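You operate a simulated robot arm through the tools that you are given. There is no shell and no other tool.

You run a simulated robot arm. Do the job below in one go: nothing can be reset, and whatever is moved stays where it is left.

## Task
Turn the large shell's open seam to the tool slide and close it.
Fine: free the clamp to turn it; wheel to 240 mm; clamp it again and leave it clamped.

Only the result counts: the job must be done as asked and must still hold three seconds after the hand-in. Knocking over, shifting, dropping, spilling or breaking anything else fails it.

## Robot
A 7-joint arm with a two-finger parallel gripper, fixed in place. Base frame: the origin is on the floor under the middle of its stand, x ahead of it, y to its left, z up. Lengths are in mm, angles in rad, forces in N, time in s.
It reaches about 1479 mm from its shoulder. Its first joint turns from -2.897 to 2.897 rad. Payload 4.4 kg.
The tool frame sits at the grasp point between the pads (the TCP): z along the fingers, y along the line on which they close. The tips reach 23 mm beyond it. The gripper opens to 94 mm. The fingers are 38 mm wide and 10 mm thick; the gripper's body (54 by 96 mm) begins 39 mm behind the TCP.
Orientation is told as [roll, pitch, yaw] about the base's x, y, z axes, in that order, counted from this pose: with the fingers straight down and closing along the base's y, the tool's x points along the base's -x, its y along +y and its z along -z.

## Interface
- The arm moves only by the tool play_rows. Its argument "increments" is a list that holds one entry, the list of rows, each a list of 7 numbers: the gripper command, from -1 (shut) to 1 (fully open), values between in proportion, then the shift along the base's x, y, z in units of 50 mm (1.0 is 50 mm), then the turn, a rotation vector about the base's x, y, z in units of 8 degrees (1.0 is 8 degrees). In form: [[[claw, x, y, z, ax, ay, az], ...]]. A call has 1 to 20 rows; each row shifts and turns the commanded pose from where the row before left it. A call with a number of a shift or a turn outside -1 to 1 is refused whole. Rows are played at 5 a second. More than 50 mm and 0.15 rad between two rows, or a gripper value outside its range, and nothing of the call is played. A pose out of reach is approached as far as the arm can. The call stops where the force on the tool passes 50 N (or 10 N more than at its start, if that is more) or the arm is blocked; 0.2 s more then pass. The fingers move at their own pace (about 72 mm/s each) and stop on an object; they squeeze with about 42 N. The grip force told is the motor's: it shows also when the fingers shut on nothing. Time passes only in rows, and 0.2 s behind the last, so rows that do not move let the fingers close. It gives the time, the measured TCP pose, the force on the tool (base axes), the opening and the grip force at its end, in the units of the frame above (readings bear some noise), with the torque about the TCP (base axes, N m) and any sound that the robot's microphone picked up.
- Cameras (640 x 400 px; columns grow to the right, rows downward): "scene" is fixed at [221.5, -650.1, 1548.4]; the picture's right is [0.45, -0.89, 0.00], its down [-0.37, -0.19, -0.91] and it looks along [0.81, 0.41, -0.41] (base axes); focal length 293 px, centre (320, 200). "wrist" rides on the gripper at [86, 16, -75] in the tool frame; the picture's right is [-0.18, 0.98, 0.00], its down [-0.58, -0.11, -0.81] and it looks along [-0.79, -0.15, 0.59] (tool axes); focal length 243 px, centre (320, 200). There is no depth. A picture from a camera that has moved, and an enlarged one, comes with that camera's place and axes in the base frame and with its lens.
- grab_frame(camera): a new picture of that camera. The clock stands still meanwhile.
- inspect(camera, box): a new picture of the part [left, top, right, bottom] of that camera's present view, enlarged. The clock stands still meanwhile.
- finish_job(): hands the job in; it is judged then, once.

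Places have to be worked out from the pictures, the camera data and where the tool is seen. Open the gripper and draw the arm clear of the work before you hand the job in, unless the task says otherwise.

The tools are called after "Emit:" as a command line: name --argument value ..., lists and objects as JSON in quotes. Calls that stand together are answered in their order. play_rows: Moves the arm, as the interface text tells. Its arguments: {"type":"object","properties":{"increments":{"type":"array","items":{"type":"array","items":{"type":"array","items":{"type":"number"}}}}},"required":["increments"]} The other tools are called the same way: grab_frame (camera) takes a picture; inspect (camera, box) takes an enlarged picture of a part of a camera's view; finish_job () hands the job in.

At the start:

```text
clock: 0.0
ee_pos: [569.5, -362.9, 1401.8]
tool_rot: [0.0, 0.0, 0.001]
contact_force: [0.4, 0.2, 0.1]
wrist_torque: [-0.01, -0.06, -0.04]
gripper_width: 94.0
grip_force: 0.0
```

scene: 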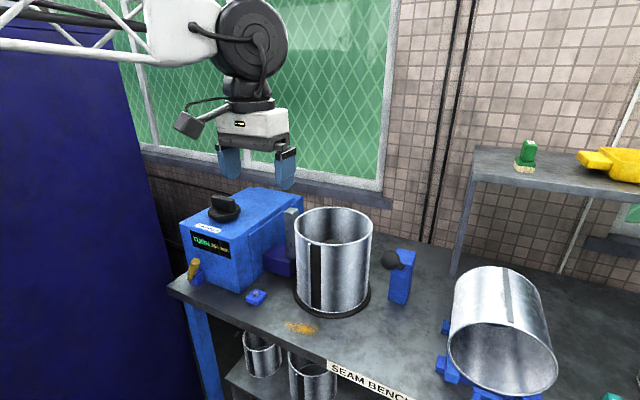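
wrist: 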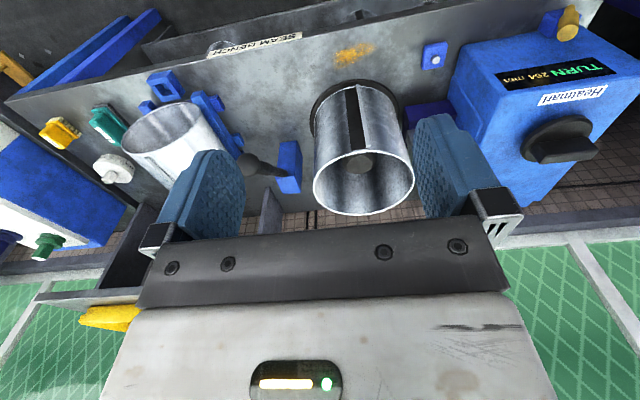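

I see a blue machine with a knob and display, a shell on a turntable with a dark seam, and a blue post with a black ball. I'll look closer before moving.

Emit:
inspect --camera "scene" --box '[160, 170, 320, 330]'

Emit:
inspect --camera "scene" --box '[260, 190, 440, 330]'

Emit:
inspect --camera "wrist" --box '[400, 0, 640, 180]'

Emit:
inspect --camera "wrist" --box '[230, 50, 450, 230]'

Emit:
inspect --camera "scene" --box '[420, 240, 640, 400]'

```text
2.50 times, centred on (240, 250) of scene
camera zoom: at [221.5, -650.1, 1548.4], right [0.45, -0.89, 0.0], down [-0.37, -0.19, -0.91], along [0.81, 0.41, -0.41], focal length 732 px, centre (520, 75)
```

zoom: 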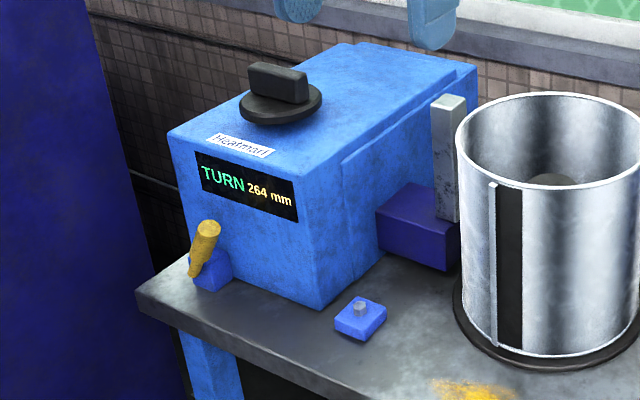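

```text
2.86 times, centred on (350, 260) of scene
camera zoom: at [221.5, -650.1, 1548.4], right [0.45, -0.89, 0.0], down [-0.37, -0.19, -0.91], along [0.81, 0.41, -0.41], focal length 836 px, centre (234, 29)
```

zoom: 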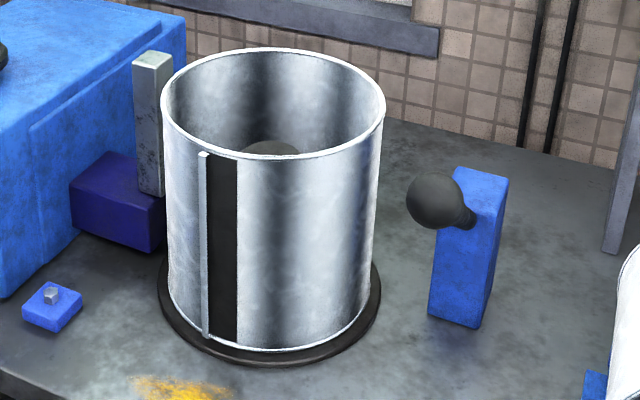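

```text
2.22 times, centred on (520, 90) of wrist
camera zoom: at [484.3, -346.9, 1476.2], right [0.18, 0.98, 0.0], down [0.58, -0.11, 0.81], along [0.79, -0.15, -0.59], focal length 539 px, centre (-124, 444)
```

zoom: 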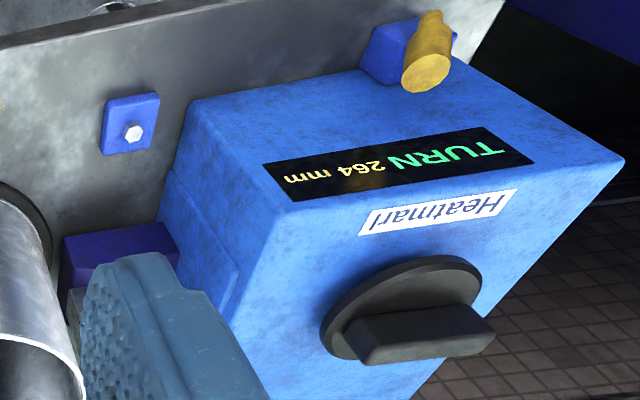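

```text
2.22 times, centred on (340, 140) of wrist
camera zoom: at [484.3, -346.9, 1476.2], right [0.18, 0.98, 0.0], down [0.58, -0.11, 0.81], along [0.79, -0.15, -0.59], focal length 539 px, centre (276, 333)
```

zoom: 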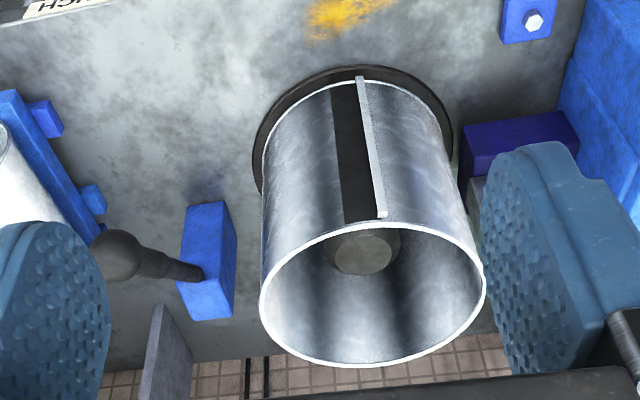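

```text
2.50 times, centred on (530, 320) of scene
camera zoom: at [221.5, -650.1, 1548.4], right [0.45, -0.89, 0.0], down [-0.37, -0.19, -0.91], along [0.81, 0.41, -0.41], focal length 732 px, centre (-205, -100)
```

zoom: 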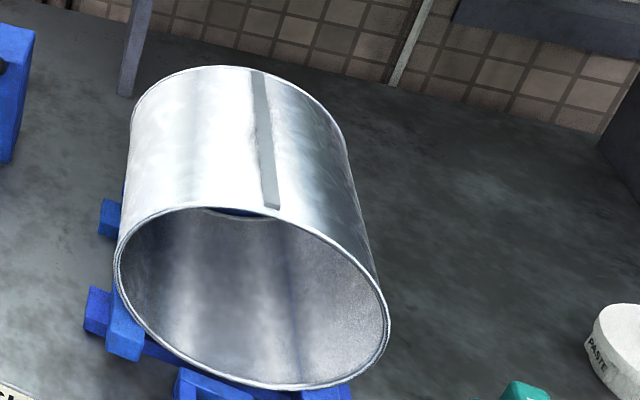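

The shell rim triangulates to about (954, -327, 1092) and the knob to about (864, 39, 1107). I place the ball lever near (787, -544, 1147). I'll move to a second viewpoint, clear of everything, to check the clamp lever.

Emit:
play_rows --increments '[[[1, 0, -0.8, -0.6, 0, 0, 0], [1, 0, -0.8, -0.6, 0, 0, 0], [1, 0, -0.8, -0.6, 0, 0, 0], [1, 0, -0.8, -0.6, 0, 0, 0]]]'

Emit:
grab_frame --camera "wrist"

Emit:
grab_frame --camera "scene"

```text
clock: 1.0
ee_pos: [567.0, -523.2, 1284.8]
tool_rot: [-0.002, -0.002, 0.0]
contact_force: [-0.9, -0.5, 1.0]
wrist_torque: [-0.04, -0.05, 0.02]
gripper_width: 94.1
grip_force: 0.0
```

```text
taken
camera wrist: at [481.6, -507.0, 1359.2], right [0.18, 0.98, 0.0], down [0.58, -0.11, 0.81], along [0.79, -0.15, -0.59], focal length 243 px, centre (320, 200)
```

wrist: 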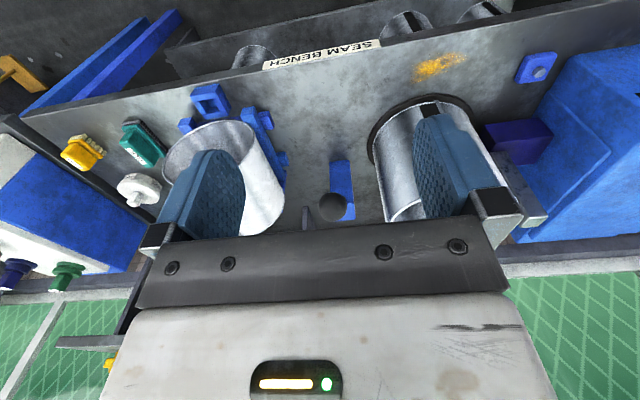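

```text
taken
```

scene: 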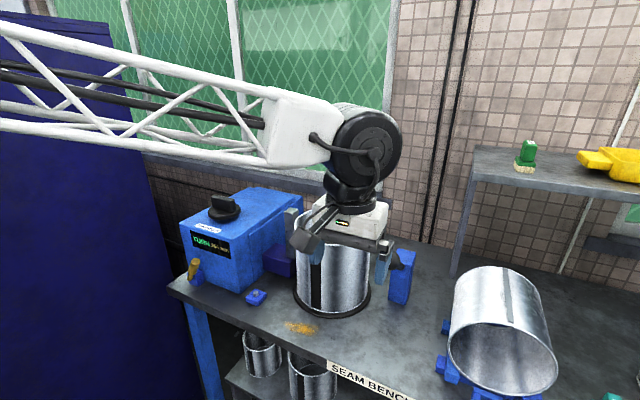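

The ball triangulates again to (786, -545, 1147), so the lever leans from the post toward the robot and up. I'll enlarge the current view around the clamp and the tool slide.

Emit:
inspect --camera "wrist" --box '[240, 100, 400, 240]'

Emit:
inspect --camera "wrist" --box '[440, 20, 640, 250]'

```text
2.86 times, centred on (320, 170) of wrist
camera zoom: at [481.6, -507.0, 1359.2], right [0.18, 0.98, 0.0], down [0.58, -0.11, 0.81], along [0.79, -0.15, -0.59], focal length 693 px, centre (320, 286)
```

zoom: 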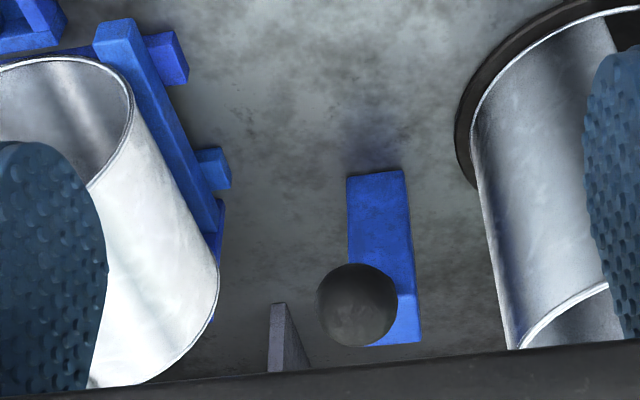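

```text
1.74 times, centred on (540, 135) of wrist
camera zoom: at [481.6, -507.0, 1359.2], right [0.18, 0.98, 0.0], down [0.58, -0.11, 0.81], along [0.79, -0.15, -0.59], focal length 422 px, centre (-63, 313)
```

zoom: 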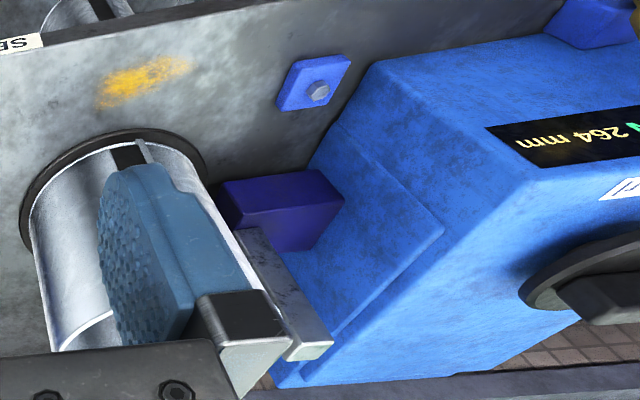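

I'll swing round to the right of the clamp with the tool yawed by 90°, so the wrist camera looks toward +y and shows the lever and post from the side.

Emit:
play_rows --increments '[[[1, 0.22, -0.39, 0.1, 0, 0, 0.9375], [1, 0.22, -0.39, 0.1, 0, 0, 0.9375], [1, 0.22, -0.39, 0.1, 0, 0, 0.9375], [1, 0.22, -0.39, 0.1, 0, 0, 0.9375], [1, 0.22, -0.39, 0.1, 0, 0, 0.9375], [1, 0.22, -0.39, 0.1, 0, 0, 0.9375], [1, 0.22, -0.39, 0.1, 0, 0, 0.9375], [1, 0.22, -0.39, 0.1, 0, 0, 0.9375], [1, 0.22, -0.39, 0.1, 0, 0, 0.9375], [1, 0.22, -0.39, 0.1, 0, 0, 0.9375], [1, 0.22, -0.39, 0.1, 0, 0, 0.9375], [1, 0.22, -0.39, 0.1, 0, 0, 0.9375], [1, 0, 0, 0, 0, 0, 0]]]'

Emit:
grab_frame --camera "wrist"

Emit:
grab_frame --camera "scene"

```text
clock: 3.8
ee_pos: [702.3, -756.6, 1342.3]
tool_rot: [-0.001, -0.001, 1.572]
contact_force: [-0.1, 0.1, -0.1]
wrist_torque: [0.01, 0.01, 0.01]
gripper_width: 93.7
grip_force: 0.2
```

```text
taken
camera wrist: at [688.6, -843.4, 1417.0], right [-0.98, 0.18, 0.0], down [0.11, 0.58, 0.81], along [0.15, 0.79, -0.59], focal length 243 px, centre (320, 200)
```

wrist: 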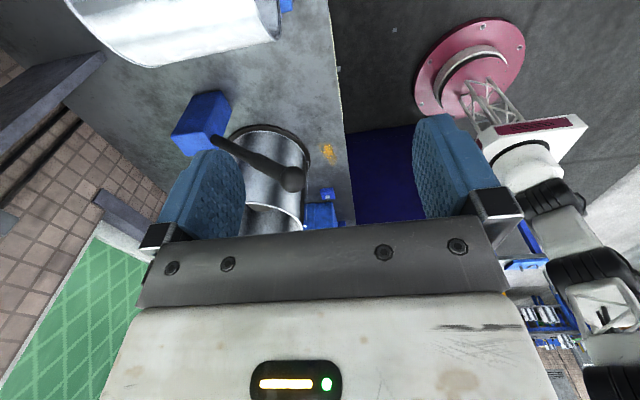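

```text
taken
```

scene: 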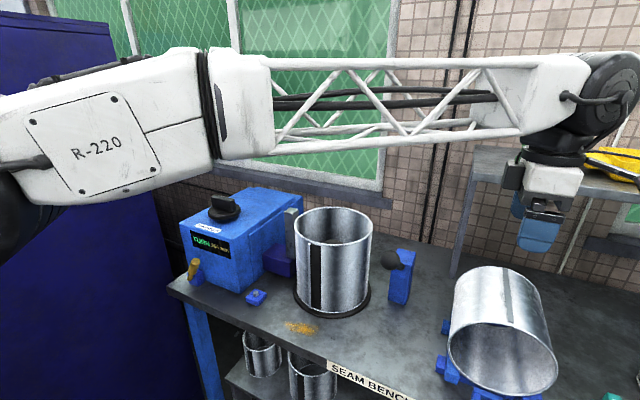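

Emit:
inspect --camera "wrist" --box '[150, 70, 370, 240]'

```text
2.35 times, centred on (260, 155) of wrist
camera zoom: at [688.6, -843.4, 1417.0], right [-0.98, 0.18, 0.0], down [0.11, 0.58, 0.81], along [0.15, 0.79, -0.59], focal length 571 px, centre (461, 306)
```

zoom: 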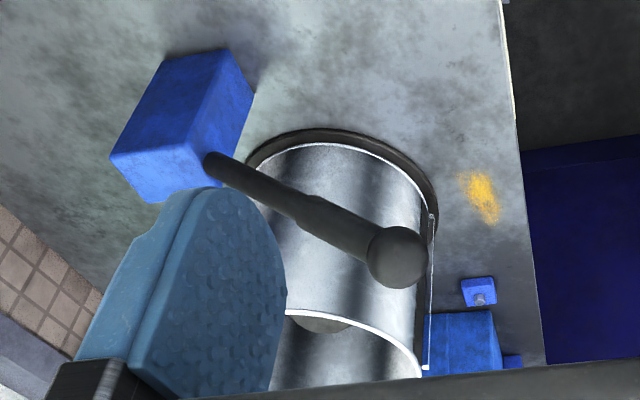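

The lever runs from its pivot near (977, -545, 1002) to the ball at (786, -545, 1147), and looks like a swing lever in the x-z plane. I'll go back to yaw 0 and hover over the ball to grip it across y.

Emit:
play_rows --increments '[[[1, 0.14, 0.353, -0.137, 0, 0, -0.9375], [1, 0.14, 0.353, -0.137, 0, 0, -0.9375], [1, 0.14, 0.353, -0.137, 0, 0, -0.9375], [1, 0.14, 0.353, -0.137, 0, 0, -0.9375], [1, 0.14, 0.353, -0.137, 0, 0, -0.9375], [1, 0.14, 0.353, -0.137, 0, 0, -0.9375], [1, 0.14, 0.353, -0.137, 0, 0, -0.9375], [1, 0.14, 0.353, -0.137, 0, 0, -0.9375], [1, 0.14, 0.353, -0.137, 0, 0, -0.9375], [1, 0.14, 0.353, -0.137, 0, 0, -0.9375], [1, 0.14, 0.353, -0.137, 0, 0, -0.9375], [1, 0.14, 0.353, -0.137, 0, 0, -0.9375], [1, 0, 0, 0, 0, 0, 0]]]'

Emit:
grab_frame --camera "wrist"

Emit:
grab_frame --camera "scene"

```text
clock: 6.6
ee_pos: [784.0, -544.7, 1258.8]
tool_rot: [0.001, 0.0, -0.001]
contact_force: [-0.2, 0.3, 0.7]
wrist_torque: [-0.01, -0.04, -0.03]
gripper_width: 94.1
grip_force: 0.1
```

```text
taken
camera wrist: at [700.6, -528.1, 1332.6], right [0.19, 0.98, 0.0], down [0.58, -0.11, 0.81], along [0.79, -0.15, -0.59], focal length 243 px, centre (320, 200)
```

wrist: 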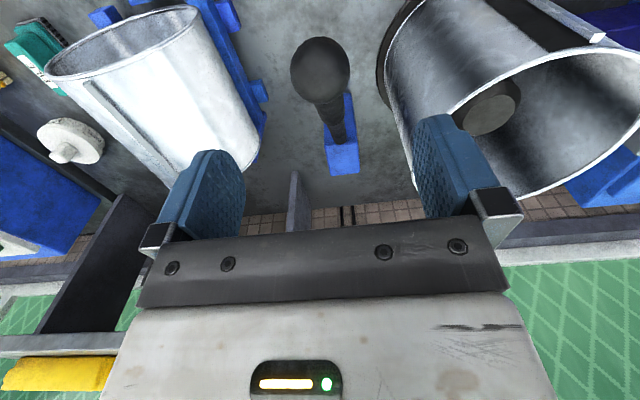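

```text
taken
```

scene: 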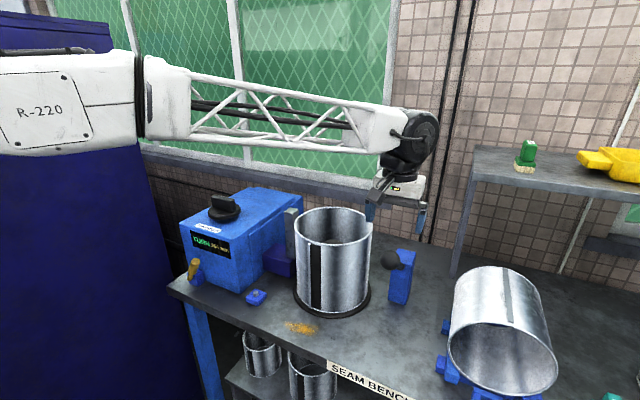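

The ball sits right under the TCP at about (786, -544.5, 1147). I'll lower onto it and close the fingers.

Emit:
play_rows --increments '[[[1, 0.02, 0, -0.6, 0, 0, 0], [1, 0.02, 0, -0.6, 0, 0, 0], [1, 0, 0, -0.6, 0, 0, 0], [1, 0, 0, -0.43, 0, 0, 0], [1, 0, 0, 0, 0, 0, 0], [-1, 0, 0, 0, 0, 0, 0], [-1, 0, 0, 0, 0, 0, 0], [-1, 0, 0, 0, 0, 0, 0], [-1, 0, 0, 0, 0, 0, 0]]]'

Emit:
grab_frame --camera "wrist"

Emit:
inspect --camera "scene" --box '[340, 200, 460, 320]'

```text
clock: 8.6
ee_pos: [784.6, -544.9, 1145.8]
tool_rot: [-0.001, 0.0, 0.001]
contact_force: [-6.3, 14.6, 1.7]
wrist_torque: [0.15, 0.15, 0.11]
gripper_width: 29.6
grip_force: 45.0
```

```text
taken
camera wrist: at [701.5, -528.9, 1221.0], right [0.18, 0.98, 0.0], down [0.58, -0.11, 0.81], along [0.79, -0.15, -0.59], focal length 243 px, centre (320, 200)
```

wrist: 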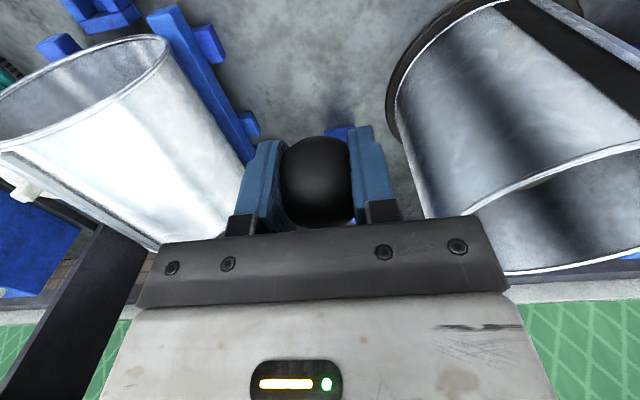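

```text
3.33 times, centred on (400, 260) of scene
camera zoom: at [221.5, -650.1, 1548.4], right [0.45, -0.89, 0.0], down [-0.37, -0.19, -0.91], along [0.81, 0.41, -0.41], focal length 975 px, centre (53, 0)
```

zoom: 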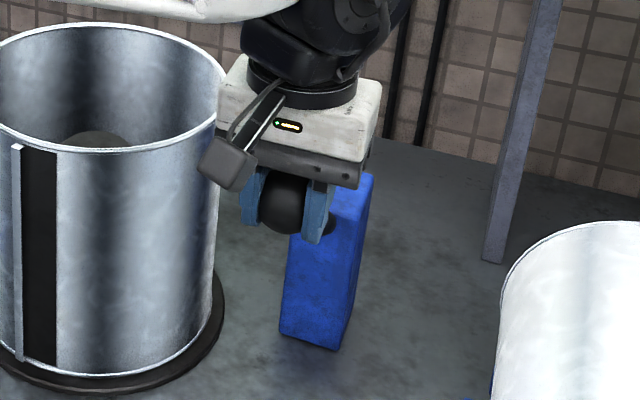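

The ball is gripped at a width of 29.6 mm. I'll test the lever with a small move along the downward tangent and watch the force.

Emit:
play_rows --increments '[[[-1, -0.073, 0, -0.095, 0, 0, 0], [-1, -0.073, 0, -0.095, 0, 0, 0], [-1, -0.073, 0, -0.095, 0, 0, 0], [-1, 0, 0, 0, 0, 0, 0]]]'

```text
clock: 9.6
ee_pos: [774.2, -545.0, 1132.5]
tool_rot: [-0.001, 0.002, 0.0]
contact_force: [4.9, 32.5, 2.0]
wrist_torque: [0.25, -1.15, 0.27]
gripper_width: 29.4
grip_force: 44.7
```

The lever followed easily in x and z, but a +y force of about 32 N built up. I'll shift a little toward +y to relieve it and see what that tells me about the hinge.

Emit:
play_rows --increments '[[[-1, 0, 0.05, 0, 0, 0, 0], [-1, 0, 0.05, 0, 0, 0, 0], [-1, 0, 0, 0, 0, 0, 0]]]'

Emit:
grab_frame --camera "wrist"

Emit:
inspect --camera "scene" --box '[340, 200, 460, 320]'

Emit:
inspect --camera "scene" --box '[170, 190, 310, 310]'

```text
clock: 10.3
ee_pos: [775.9, -545.5, 1132.2]
tool_rot: [-0.004, 0.002, -0.002]
contact_force: [9.2, -18.0, -3.9]
wrist_torque: [-0.28, -0.23, -0.04]
gripper_width: 29.9
grip_force: 44.9
stopped in row 3: the force on the tool passed its limit at 54 N (the readings are from after the stop); the commanded pose is now the measured one
```

```text
taken
camera wrist: at [690.7, -528.2, 1206.0], right [0.19, 0.98, 0.0], down [0.58, -0.11, 0.81], along [0.79, -0.15, -0.59], focal length 243 px, centre (320, 200)
```

wrist: 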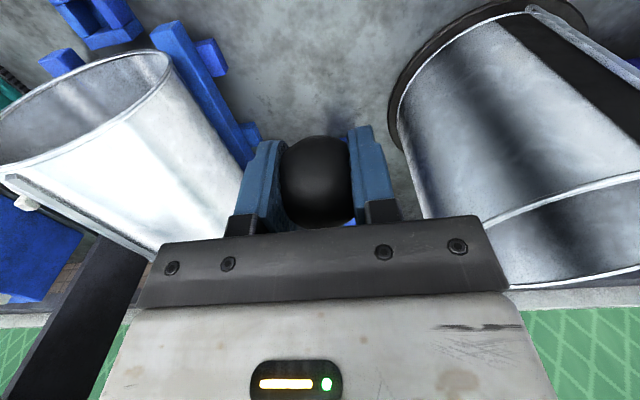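

```text
3.33 times, centred on (400, 260) of scene
camera zoom: at [221.5, -650.1, 1548.4], right [0.45, -0.89, 0.0], down [-0.37, -0.19, -0.91], along [0.81, 0.41, -0.41], focal length 975 px, centre (53, 0)
```

zoom: 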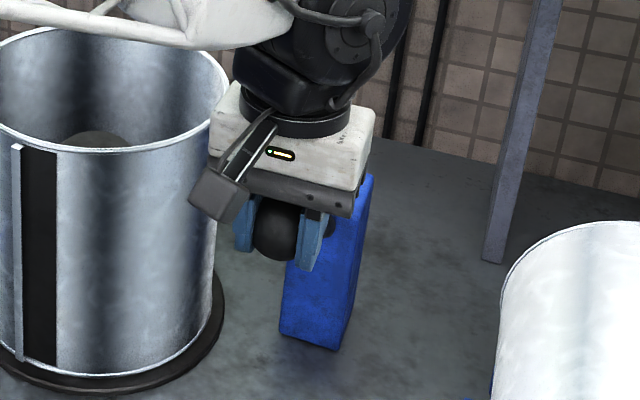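

```text
3.33 times, centred on (240, 250) of scene
camera zoom: at [221.5, -650.1, 1548.4], right [0.45, -0.89, 0.0], down [-0.37, -0.19, -0.91], along [0.81, 0.41, -0.41], focal length 975 px, centre (587, 33)
```

zoom: 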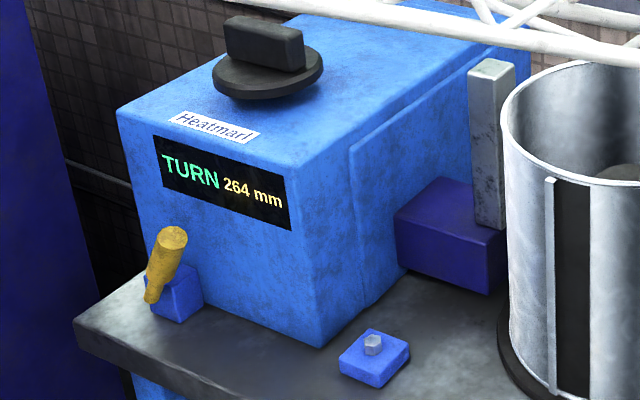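

The lever swings in the x-z plane about a pivot near (980, 1000) with a radius of about 243, and it is stiff in y. I'll correct y by -1 mm and continue down the arc.

Emit:
play_rows --increments '[[[-1, 0, -0.02, 0, 0, 0, 0], [-1, -0.087, 0, -0.142, 0, 0, 0], [-1, -0.087, 0, -0.142, 0, 0, 0], [-1, -0.078, 0, -0.152, 0, 0, 0], [-1, -0.078, 0, -0.152, 0, 0, 0], [-1, 0, 0, 0, 0, 0, 0]]]'

Emit:
inspect --camera "scene" --box '[340, 200, 460, 320]'

Emit:
inspect --camera "scene" --box '[170, 190, 310, 310]'

```text
clock: 11.7
ee_pos: [760.2, -545.5, 1103.3]
tool_rot: [-0.004, 0.001, -0.001]
contact_force: [-2.5, 6.3, 6.6]
wrist_torque: [0.1, -1.05, 0.2]
gripper_width: 29.5
grip_force: 45.2
```

```text
3.33 times, centred on (400, 260) of scene
camera zoom: at [221.5, -650.1, 1548.4], right [0.45, -0.89, 0.0], down [-0.37, -0.19, -0.91], along [0.81, 0.41, -0.41], focal length 975 px, centre (53, 0)
```

zoom: 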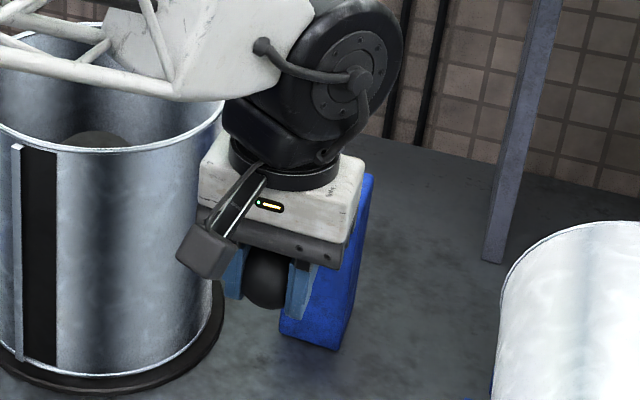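

```text
3.33 times, centred on (240, 250) of scene
camera zoom: at [221.5, -650.1, 1548.4], right [0.45, -0.89, 0.0], down [-0.37, -0.19, -0.91], along [0.81, 0.41, -0.41], focal length 975 px, centre (587, 33)
```

zoom: 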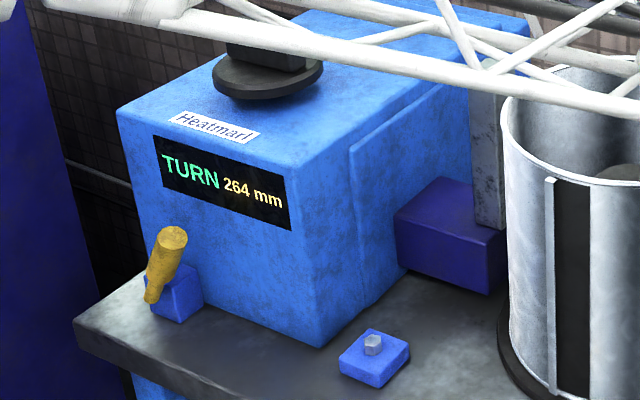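

The lever moves freely with very little resistance, now at about 25° above horizontal, and the display is unchanged. I'll continue down the arc.

Emit:
play_rows --increments '[[[-1, -0.132, 0.005, -0.312, 0, 0, 0], [-1, -0.11, 0, -0.322, 0, 0, 0], [-1, -0.086, 0, -0.328, 0, 0, 0], [-1, -0.064, 0, -0.334, 0, 0, 0], [-1, -0.042, 0, -0.336, 0, 0, 0], [-1, 0, 0, 0, 0, 0, 0]]]'

Emit:
inspect --camera "scene" --box '[340, 200, 460, 320]'

Emit:
inspect --camera "scene" --box '[170, 190, 310, 310]'

```text
clock: 13.1
ee_pos: [735.9, -545.3, 1020.8]
tool_rot: [-0.002, 0.0, -0.002]
contact_force: [-5.4, 11.3, 3.1]
wrist_torque: [0.02, -0.44, 0.15]
gripper_width: 29.5
grip_force: 45.0
```

```text
3.33 times, centred on (400, 260) of scene
camera zoom: at [221.5, -650.1, 1548.4], right [0.45, -0.89, 0.0], down [-0.37, -0.19, -0.91], along [0.81, 0.41, -0.41], focal length 975 px, centre (53, 0)
```

zoom: 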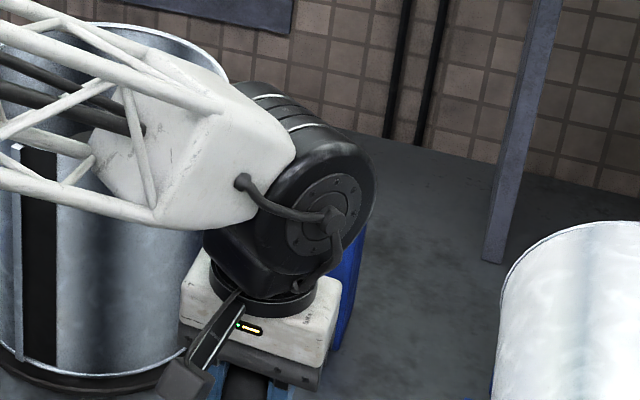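

```text
3.33 times, centred on (240, 250) of scene
camera zoom: at [221.5, -650.1, 1548.4], right [0.45, -0.89, 0.0], down [-0.37, -0.19, -0.91], along [0.81, 0.41, -0.41], focal length 975 px, centre (587, 33)
```

zoom: 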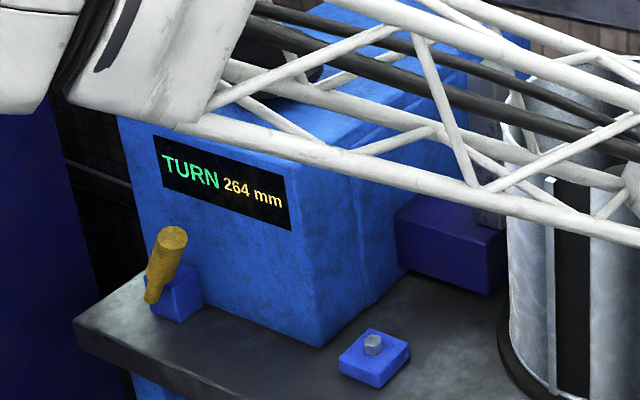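

The lever is now nearly horizontal (about 5° up) and still free. I'll keep lowering in small steps to find the end stop.

Emit:
play_rows --increments '[[[-1, -0.01, 0, -0.17, 0, 0, 0], [-1, -0.008, 0, -0.17, 0, 0, 0], [-1, 0.0, 0, -0.17, 0, 0, 0], [-1, 0.004, 0, -0.17, 0, 0, 0], [-1, 0, 0, 0, 0, 0, 0]]]'

```text
clock: 14.3
ee_pos: [737.0, -546.1, 987.4]
tool_rot: [-0.002, 0.0, 0.0]
contact_force: [-17.8, 11.3, 3.3]
wrist_torque: [0.03, -0.32, 0.17]
gripper_width: 29.3
grip_force: 45.3
```

There's no stop yet, and the -x force shows the arc still wants smaller x. I'll ease x and continue.

Emit:
play_rows --increments '[[[-1, -0.03, 0, -0.1, 0, 0, 0], [-1, 0.0, 0.005, -0.17, 0, 0, 0], [-1, 0.01, 0, -0.17, 0, 0, 0], [-1, 0.015, 0, -0.17, 0, 0, 0], [-1, 0.02, 0, -0.17, 0, 0, 0], [-1, 0, 0, 0, 0, 0, 0]]]'

Emit:
grab_frame --camera "scene"

Emit:
grab_frame --camera "wrist"

```text
clock: 15.2
ee_pos: [736.4, -544.8, 967.5]
tool_rot: [-0.006, -0.004, -0.001]
contact_force: [-13.8, 11.4, 13.5]
wrist_torque: [0.05, 0.66, 0.23]
gripper_width: 29.7
grip_force: 44.8
stopped in row 4: the force on the tool passed its limit at 86 N (the readings are from after the stop); the commanded pose is now the measured one
```

```text
taken
```

scene: 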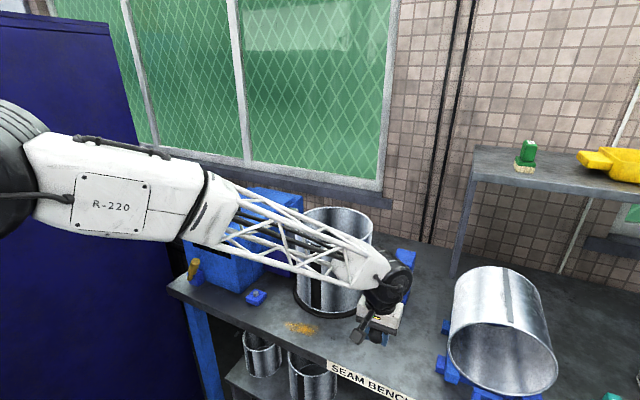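

```text
taken
camera wrist: at [651.8, -528.3, 1040.5], right [0.19, 0.98, 0.0], down [0.58, -0.11, 0.81], along [0.79, -0.15, -0.59], focal length 243 px, centre (320, 200)
```

wrist: 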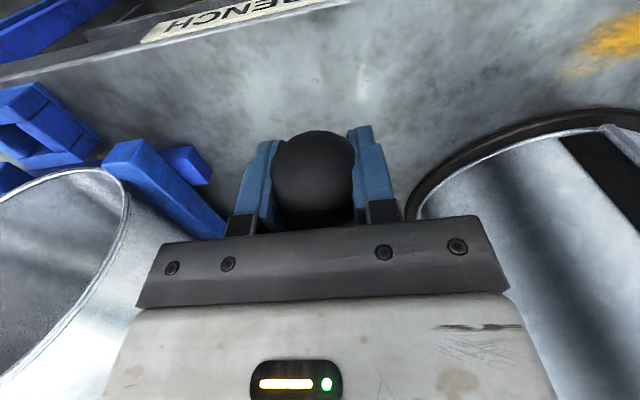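

The lever hit its end stop at a ball height of z≈967, about 45° below the start. I'll open the gripper, rise clear, and check that the lever stays and what the display says.

Emit:
play_rows --increments '[[[1, 0, 0, 0, 0, 0, 0], [1, 0, 0, 0, 0, 0, 0], [1, 0, 0, 0, 0, 0, 0], [1, 0, 0, 0.5, 0, 0, 0], [1, 0, 0, 1, 0, 0, 0], [1, 0, 0, 1, 0, 0, 0], [1, 0, 0, 1, 0, 0, 0], [1, 0, 0, 1, 0, 0, 0], [1, 0, 0, 1, 0, 0, 0]]]'

Emit:
grab_frame --camera "scene"

Emit:
grab_frame --camera "wrist"

Emit:
inspect --camera "scene" --box '[170, 190, 310, 310]'

```text
clock: 17.2
ee_pos: [737.6, -546.3, 1240.4]
tool_rot: [-0.003, -0.004, -0.003]
contact_force: [-0.4, 0.1, -0.3]
wrist_torque: [0.0, -0.02, 0.01]
gripper_width: 94.2
grip_force: 0.0
```

```text
taken
```

scene: 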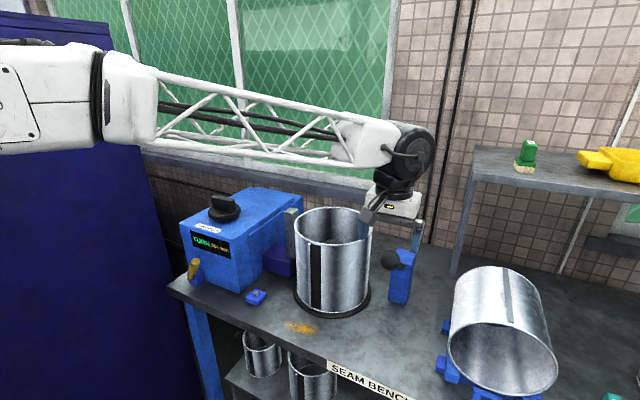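

```text
taken
camera wrist: at [652.9, -529.8, 1314.4], right [0.19, 0.98, 0.0], down [0.58, -0.11, 0.81], along [0.79, -0.15, -0.59], focal length 243 px, centre (320, 200)
```

wrist: 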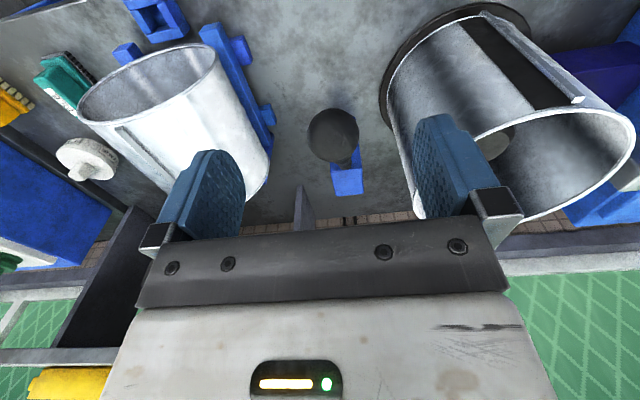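

```text
3.33 times, centred on (240, 250) of scene
camera zoom: at [221.5, -650.1, 1548.4], right [0.45, -0.89, 0.0], down [-0.37, -0.19, -0.91], along [0.81, 0.41, -0.41], focal length 975 px, centre (587, 33)
```

zoom: 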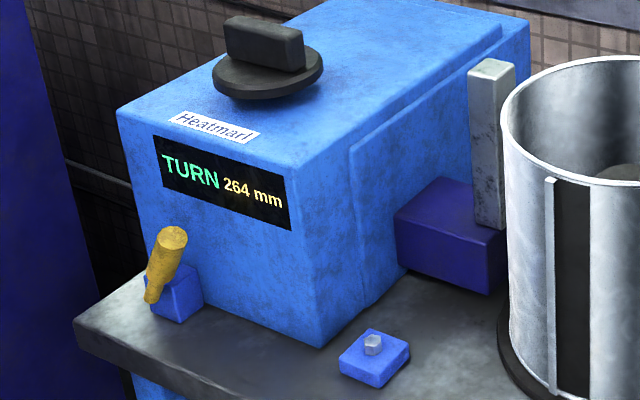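

After release the lever sprang back to its original raised position and the display still reads "TURN 264 mm". So it is spring-returned, or the clamp may be the orange lever by the machine. I'll go look at the orange lever, the display and the small blue pad up close.

Emit:
play_rows --increments '[[[1, -0.75, 0.5, 0, 0, 0, 0], [1, -0.75, 0.5, 0, 0, 0, 0], [1, -0.75, 0.5, 0, 0, 0, 0], [1, -0.75, 0.5, 0, 0, 0, 0], [1, 0, 0.98, 0, 0, 0, 0], [1, 0, 0.98, 0, 0, 0, 0], [1, 0, 0.98, 0, 0, 0, 0], [1, 0, 0.98, 0, 0, 0, 0], [1, 0, 0.98, 0, 0, 0, 0], [1, 0, 0.98, 0, 0, 0, 0], [1, 0, 0.98, 0, 0, 0, 0], [1, 0, 0.98, 0, 0, 0, 0], [1, 0, 0.98, 0, 0, 0, 0], [1, 0, 0.98, 0, 0, 0, 0], [1, 0, 0, -0.8, 0, 0, 0], [1, 0, 0, -0.8, 0, 0, 0], [1, 0, 0, -0.8, 0, 0, 0], [1, 0, 0, 0, 0, 0, 0]]]'

Emit:
grab_frame --camera "wrist"

Emit:
grab_frame --camera "scene"

```text
clock: 21.0
ee_pos: [585.2, 45.8, 1120.8]
tool_rot: [-0.004, -0.005, -0.002]
contact_force: [0.3, 0.8, 0.1]
wrist_torque: [0.0, -0.01, -0.01]
gripper_width: 94.0
grip_force: 0.0
```

```text
taken
camera wrist: at [500.4, 61.5, 1194.1], right [0.19, 0.98, 0.0], down [0.58, -0.11, 0.81], along [0.8, -0.15, -0.59], focal length 243 px, centre (320, 200)
```

wrist: 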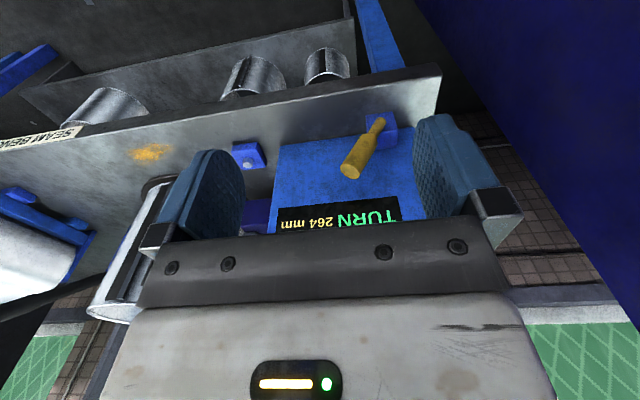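

```text
taken
```

scene: 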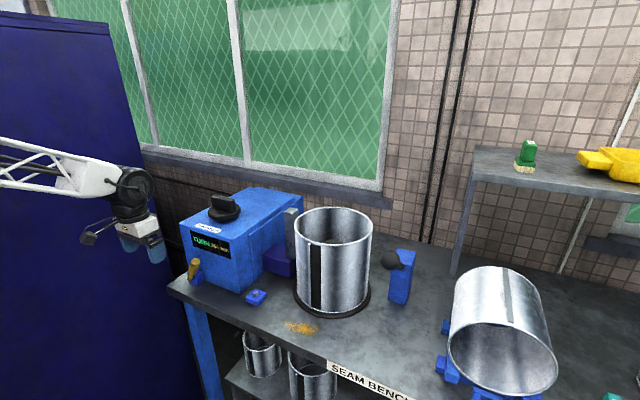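

Emit:
inspect --camera "wrist" --box '[310, 90, 430, 240]'

Emit:
inspect --camera "wrist" --box '[200, 110, 300, 210]'

Emit:
inspect --camera "scene" --box '[170, 240, 250, 310]'

Emit:
inspect --camera "scene" --box '[260, 190, 440, 330]'

```text
2.67 times, centred on (370, 165) of wrist
camera zoom: at [500.4, 61.5, 1194.1], right [0.19, 0.98, 0.0], down [0.58, -0.11, 0.81], along [0.8, -0.15, -0.59], focal length 647 px, centre (187, 293)
```

zoom: 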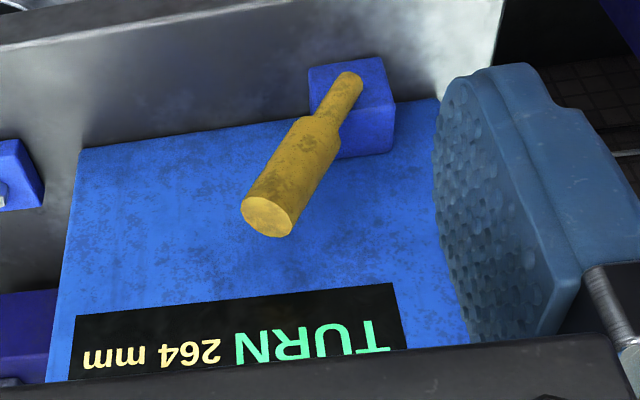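

```text
4.00 times, centred on (250, 160) of wrist
camera zoom: at [500.4, 61.5, 1194.1], right [0.19, 0.98, 0.0], down [0.58, -0.11, 0.81], along [0.8, -0.15, -0.59], focal length 970 px, centre (600, 360)
```

zoom: 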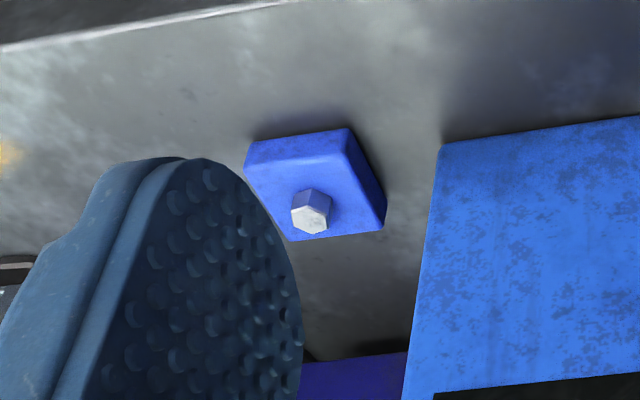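

```text
5.71 times, centred on (210, 275) of scene
camera zoom: at [221.5, -650.1, 1548.4], right [0.45, -0.89, 0.0], down [-0.37, -0.19, -0.91], along [0.81, 0.41, -0.41], focal length 1672 px, centre (949, -229)
```

zoom: 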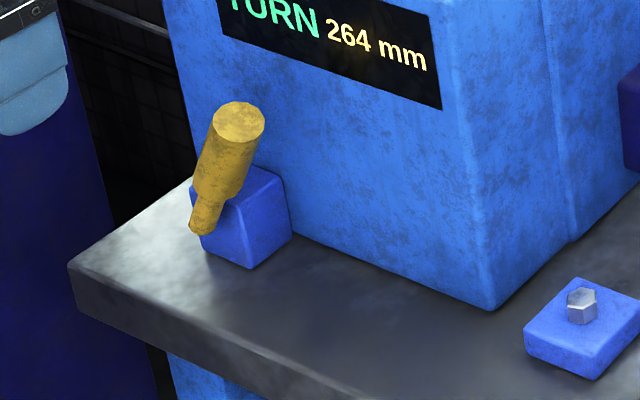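

```text
2.86 times, centred on (350, 260) of scene
camera zoom: at [221.5, -650.1, 1548.4], right [0.45, -0.89, 0.0], down [-0.37, -0.19, -0.91], along [0.81, 0.41, -0.41], focal length 836 px, centre (234, 29)
```

zoom: 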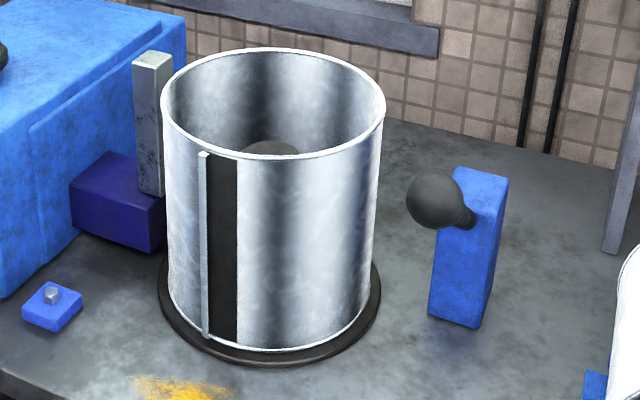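

The mustard lever runs from (731, 108, 890) to its end at (733, 57, 983). It leans about 29° toward -y in a plane parallel to the machine front, so it looks like a two-position toggle and is likely the clamp. With the fingers shut I'll come down on its -y side, before pushing it toward +y.

Emit:
play_rows --increments '[[[-1, 0.66, -0.18, -0.2, 0, 0, 0], [-1, 0.66, -0.18, -0.2, 0, 0, 0], [-1, 0.66, -0.18, -0.2, 0, 0, 0], [-1, 0.66, -0.18, -0.4, 0, 0, 0], [-1, 0, 0, -0.8, 0, 0, 0], [-1, 0, 0, -0.8, 0, 0, 0], [-1, 0, 0, -0.2, 0, 0, 0], [-1, 0, 0, 0, 0, 0, 0]]]'

Emit:
grab_frame --camera "wrist"

Emit:
inspect --camera "scene" --box '[150, 190, 290, 320]'

```text
clock: 22.8
ee_pos: [719.8, 8.9, 980.3]
tool_rot: [-0.004, -0.004, -0.001]
contact_force: [0.3, -0.1, 0.5]
wrist_torque: [-0.01, -0.02, 0.02]
gripper_width: 0.1
grip_force: 42.4
```

```text
taken
camera wrist: at [635.6, 26.3, 1053.6], right [0.19, 0.98, 0.0], down [0.58, -0.11, 0.81], along [0.79, -0.15, -0.59], focal length 243 px, centre (320, 200)
```

wrist: 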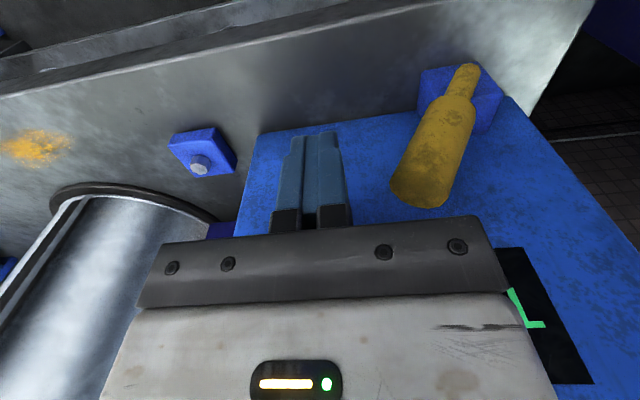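

```text
3.08 times, centred on (220, 255) of scene
camera zoom: at [221.5, -650.1, 1548.4], right [0.45, -0.89, 0.0], down [-0.37, -0.19, -0.91], along [0.81, 0.41, -0.41], focal length 900 px, centre (628, 31)
```

zoom: 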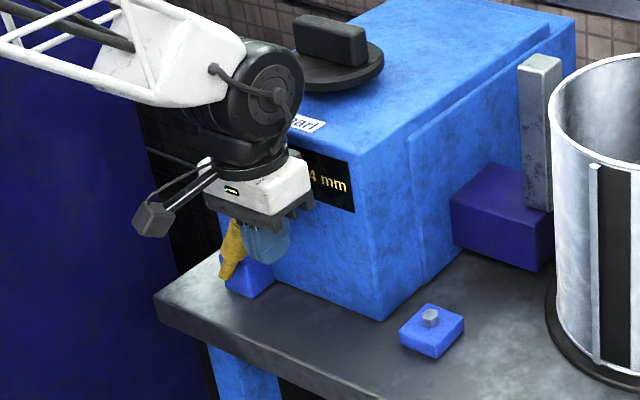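

The closed fingers are at (720, 9, 980), beside the lever and clear of the machine face. I'll push in +y in small steps.

Emit:
play_rows --increments '[[[-1, 0, 0.3, 0, 0, 0, 0], [-1, 0, 0.3, 0, 0, 0, 0], [-1, 0, 0.2, 0, 0, 0, 0], [-1, 0, 0.2, 0, 0, 0, 0], [-1, 0, 0.2, 0, 0, 0, 0], [-1, 0, 0.2, 0, 0, 0, 0], [-1, 0, 0, 0, 0, 0, 0]]]'

Emit:
grab_frame --camera "wrist"

```text
clock: 24.4
ee_pos: [720.0, 79.9, 980.6]
tool_rot: [-0.005, -0.002, -0.001]
contact_force: [0.0, 0.7, 0.8]
wrist_torque: [0.0, 0.02, -0.05]
gripper_width: 0.1
grip_force: 42.1
```

```text
taken
camera wrist: at [635.2, 96.5, 1054.3], right [0.19, 0.98, 0.0], down [0.58, -0.11, 0.81], along [0.79, -0.15, -0.59], focal length 243 px, centre (320, 200)
```

wrist: 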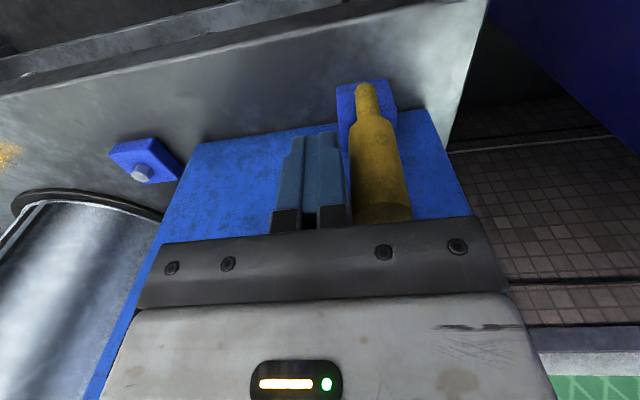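

The lever follows with almost no force and is now near vertical. I'll keep pushing toward +y to the other side.

Emit:
play_rows --increments '[[[-1, 0, 0.2, 0, 0, 0, 0], [-1, 0, 0.2, 0, 0, 0, 0], [-1, 0, 0.2, 0, 0, 0, 0], [-1, 0, 0.2, 0, 0, 0, 0], [-1, 0, 0.2, 0, 0, 0, 0], [-1, 0, 0, 0, 0, 0, 0]]]'

Emit:
grab_frame --camera "wrist"

Emit:
inspect --camera "scene" --box '[150, 190, 290, 320]'

```text
clock: 25.8
ee_pos: [718.4, 127.2, 979.4]
tool_rot: [-0.004, -0.004, -0.003]
contact_force: [-3.8, -41.3, 3.0]
wrist_torque: [-0.94, 0.02, -0.63]
gripper_width: 0.0
grip_force: 42.2
```

```text
taken
camera wrist: at [633.7, 145.1, 1054.5], right [0.19, 0.98, -0.01], down [0.58, -0.11, 0.81], along [0.79, -0.15, -0.59], focal length 243 px, centre (320, 200)
```

wrist: 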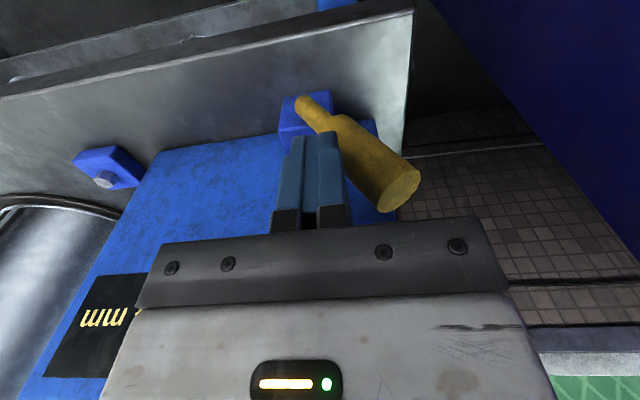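

```text
3.08 times, centred on (220, 255) of scene
camera zoom: at [221.5, -650.1, 1548.4], right [0.45, -0.89, 0.0], down [-0.37, -0.19, -0.91], along [0.81, 0.41, -0.41], focal length 900 px, centre (628, 31)
```

zoom: 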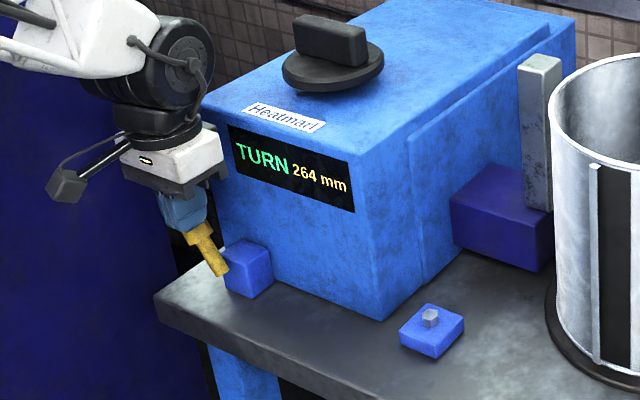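

The lever is at its other end stop (41 N) and the display is unchanged. I'll back off and check whether the lever stays there.

Emit:
play_rows --increments '[[[-1, 0, -0.4, 0, 0, 0, 0], [-1, 0, -0.8, 0, 0, 0, 0], [-1, 0, -0.6, 0.5, 0, 0, 0], [-1, -0.3, 0, 0.9, 0, 0, 0], [-1, -0.3, 0, 0.9, 0, 0, 0], [-1, -0.3, 0, 0.9, 0, 0, 0], [1, 0, 0, 0.9, 0, 0, 0], [1, 0, 0, 0.9, 0, 0, 0]]]'

Emit:
inspect --camera "scene" --box '[150, 190, 290, 320]'

Emit:
grab_frame --camera "wrist"

Emit:
grab_frame --camera "scene"

```text
clock: 27.6
ee_pos: [674.0, 38.4, 1231.2]
tool_rot: [-0.005, -0.003, -0.002]
contact_force: [-0.1, -0.2, 0.6]
wrist_torque: [0.0, -0.03, 0.0]
gripper_width: 82.5
grip_force: 0.3
```

```text
3.08 times, centred on (220, 255) of scene
camera zoom: at [221.5, -650.1, 1548.4], right [0.45, -0.89, 0.0], down [-0.37, -0.19, -0.91], along [0.81, 0.41, -0.41], focal length 900 px, centre (628, 31)
```

zoom: 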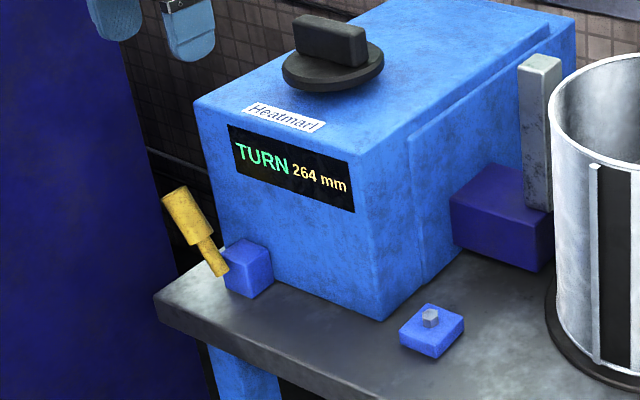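

```text
taken
camera wrist: at [588.3, 55.0, 1305.3], right [0.19, 0.98, 0.0], down [0.58, -0.11, 0.81], along [0.79, -0.15, -0.59], focal length 243 px, centre (320, 200)
```

wrist: 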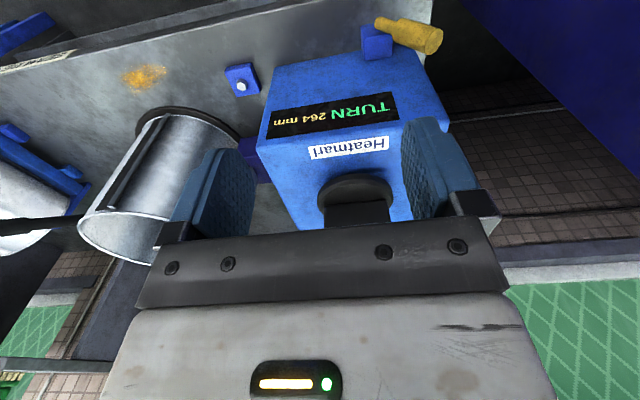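

```text
taken
```

scene: 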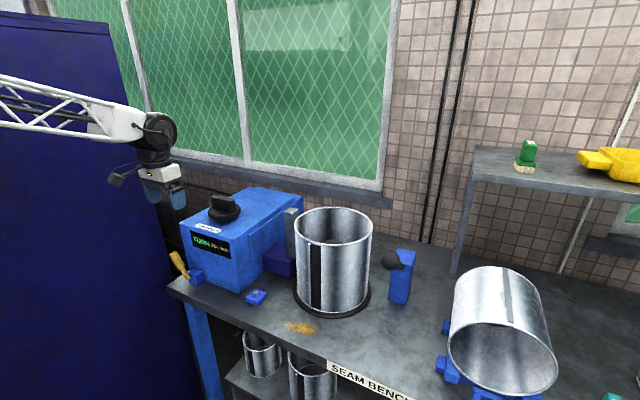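

The mustard lever stays over on the +y side, so it is bistable and is probably the clamp. Next I'll hover over the shell to measure the rim and seam precisely, before gently testing whether it turns.

Emit:
play_rows --increments '[[[1, 0, 0, 0.9, 0, 0, 0], [1, 0.39, -0.81, 0.06, 0, 0, 0], [1, 0.39, -0.81, 0.06, 0, 0, 0], [1, 0.39, -0.81, 0.06, 0, 0, 0], [1, 0.39, -0.81, 0.06, 0, 0, 0], [1, 0.39, -0.81, 0.06, 0, 0, 0], [1, 0.39, -0.81, 0.06, 0, 0, 0], [1, 0.39, -0.81, 0.06, 0, 0, 0], [1, 0.39, -0.81, 0.06, 0, 0, 0], [1, 0.39, -0.81, 0.06, 0, 0, 0], [1, 0, 0, 0, 0, 0, 0]]]'

Emit:
grab_frame --camera "wrist"

Emit:
inspect --camera "wrist" --box '[210, 30, 450, 240]'

```text
clock: 30.0
ee_pos: [850.0, -328.0, 1303.7]
tool_rot: [-0.005, -0.004, -0.002]
contact_force: [-0.7, 0.3, 0.3]
wrist_torque: [0.01, 0.02, -0.01]
gripper_width: 94.2
grip_force: 0.0
```

```text
taken
camera wrist: at [765.6, -311.3, 1378.2], right [0.19, 0.98, 0.0], down [0.58, -0.11, 0.81], along [0.79, -0.15, -0.59], focal length 243 px, centre (320, 200)
```

wrist: 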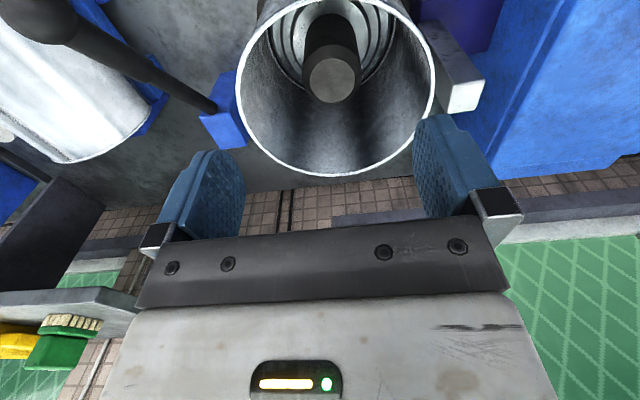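

```text
1.90 times, centred on (330, 135) of wrist
camera zoom: at [765.6, -311.3, 1378.2], right [0.19, 0.98, 0.0], down [0.58, -0.11, 0.81], along [0.79, -0.15, -0.59], focal length 462 px, centre (301, 324)
```

zoom: 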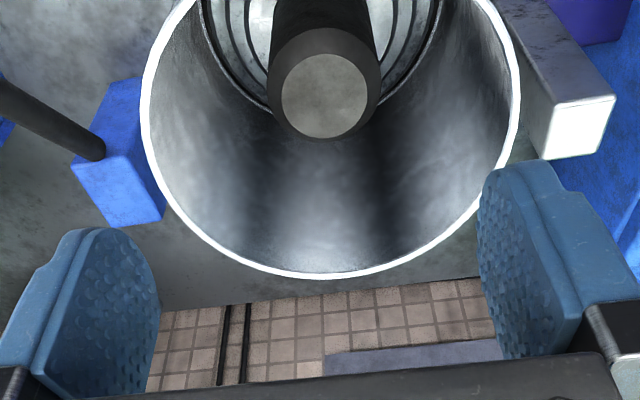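

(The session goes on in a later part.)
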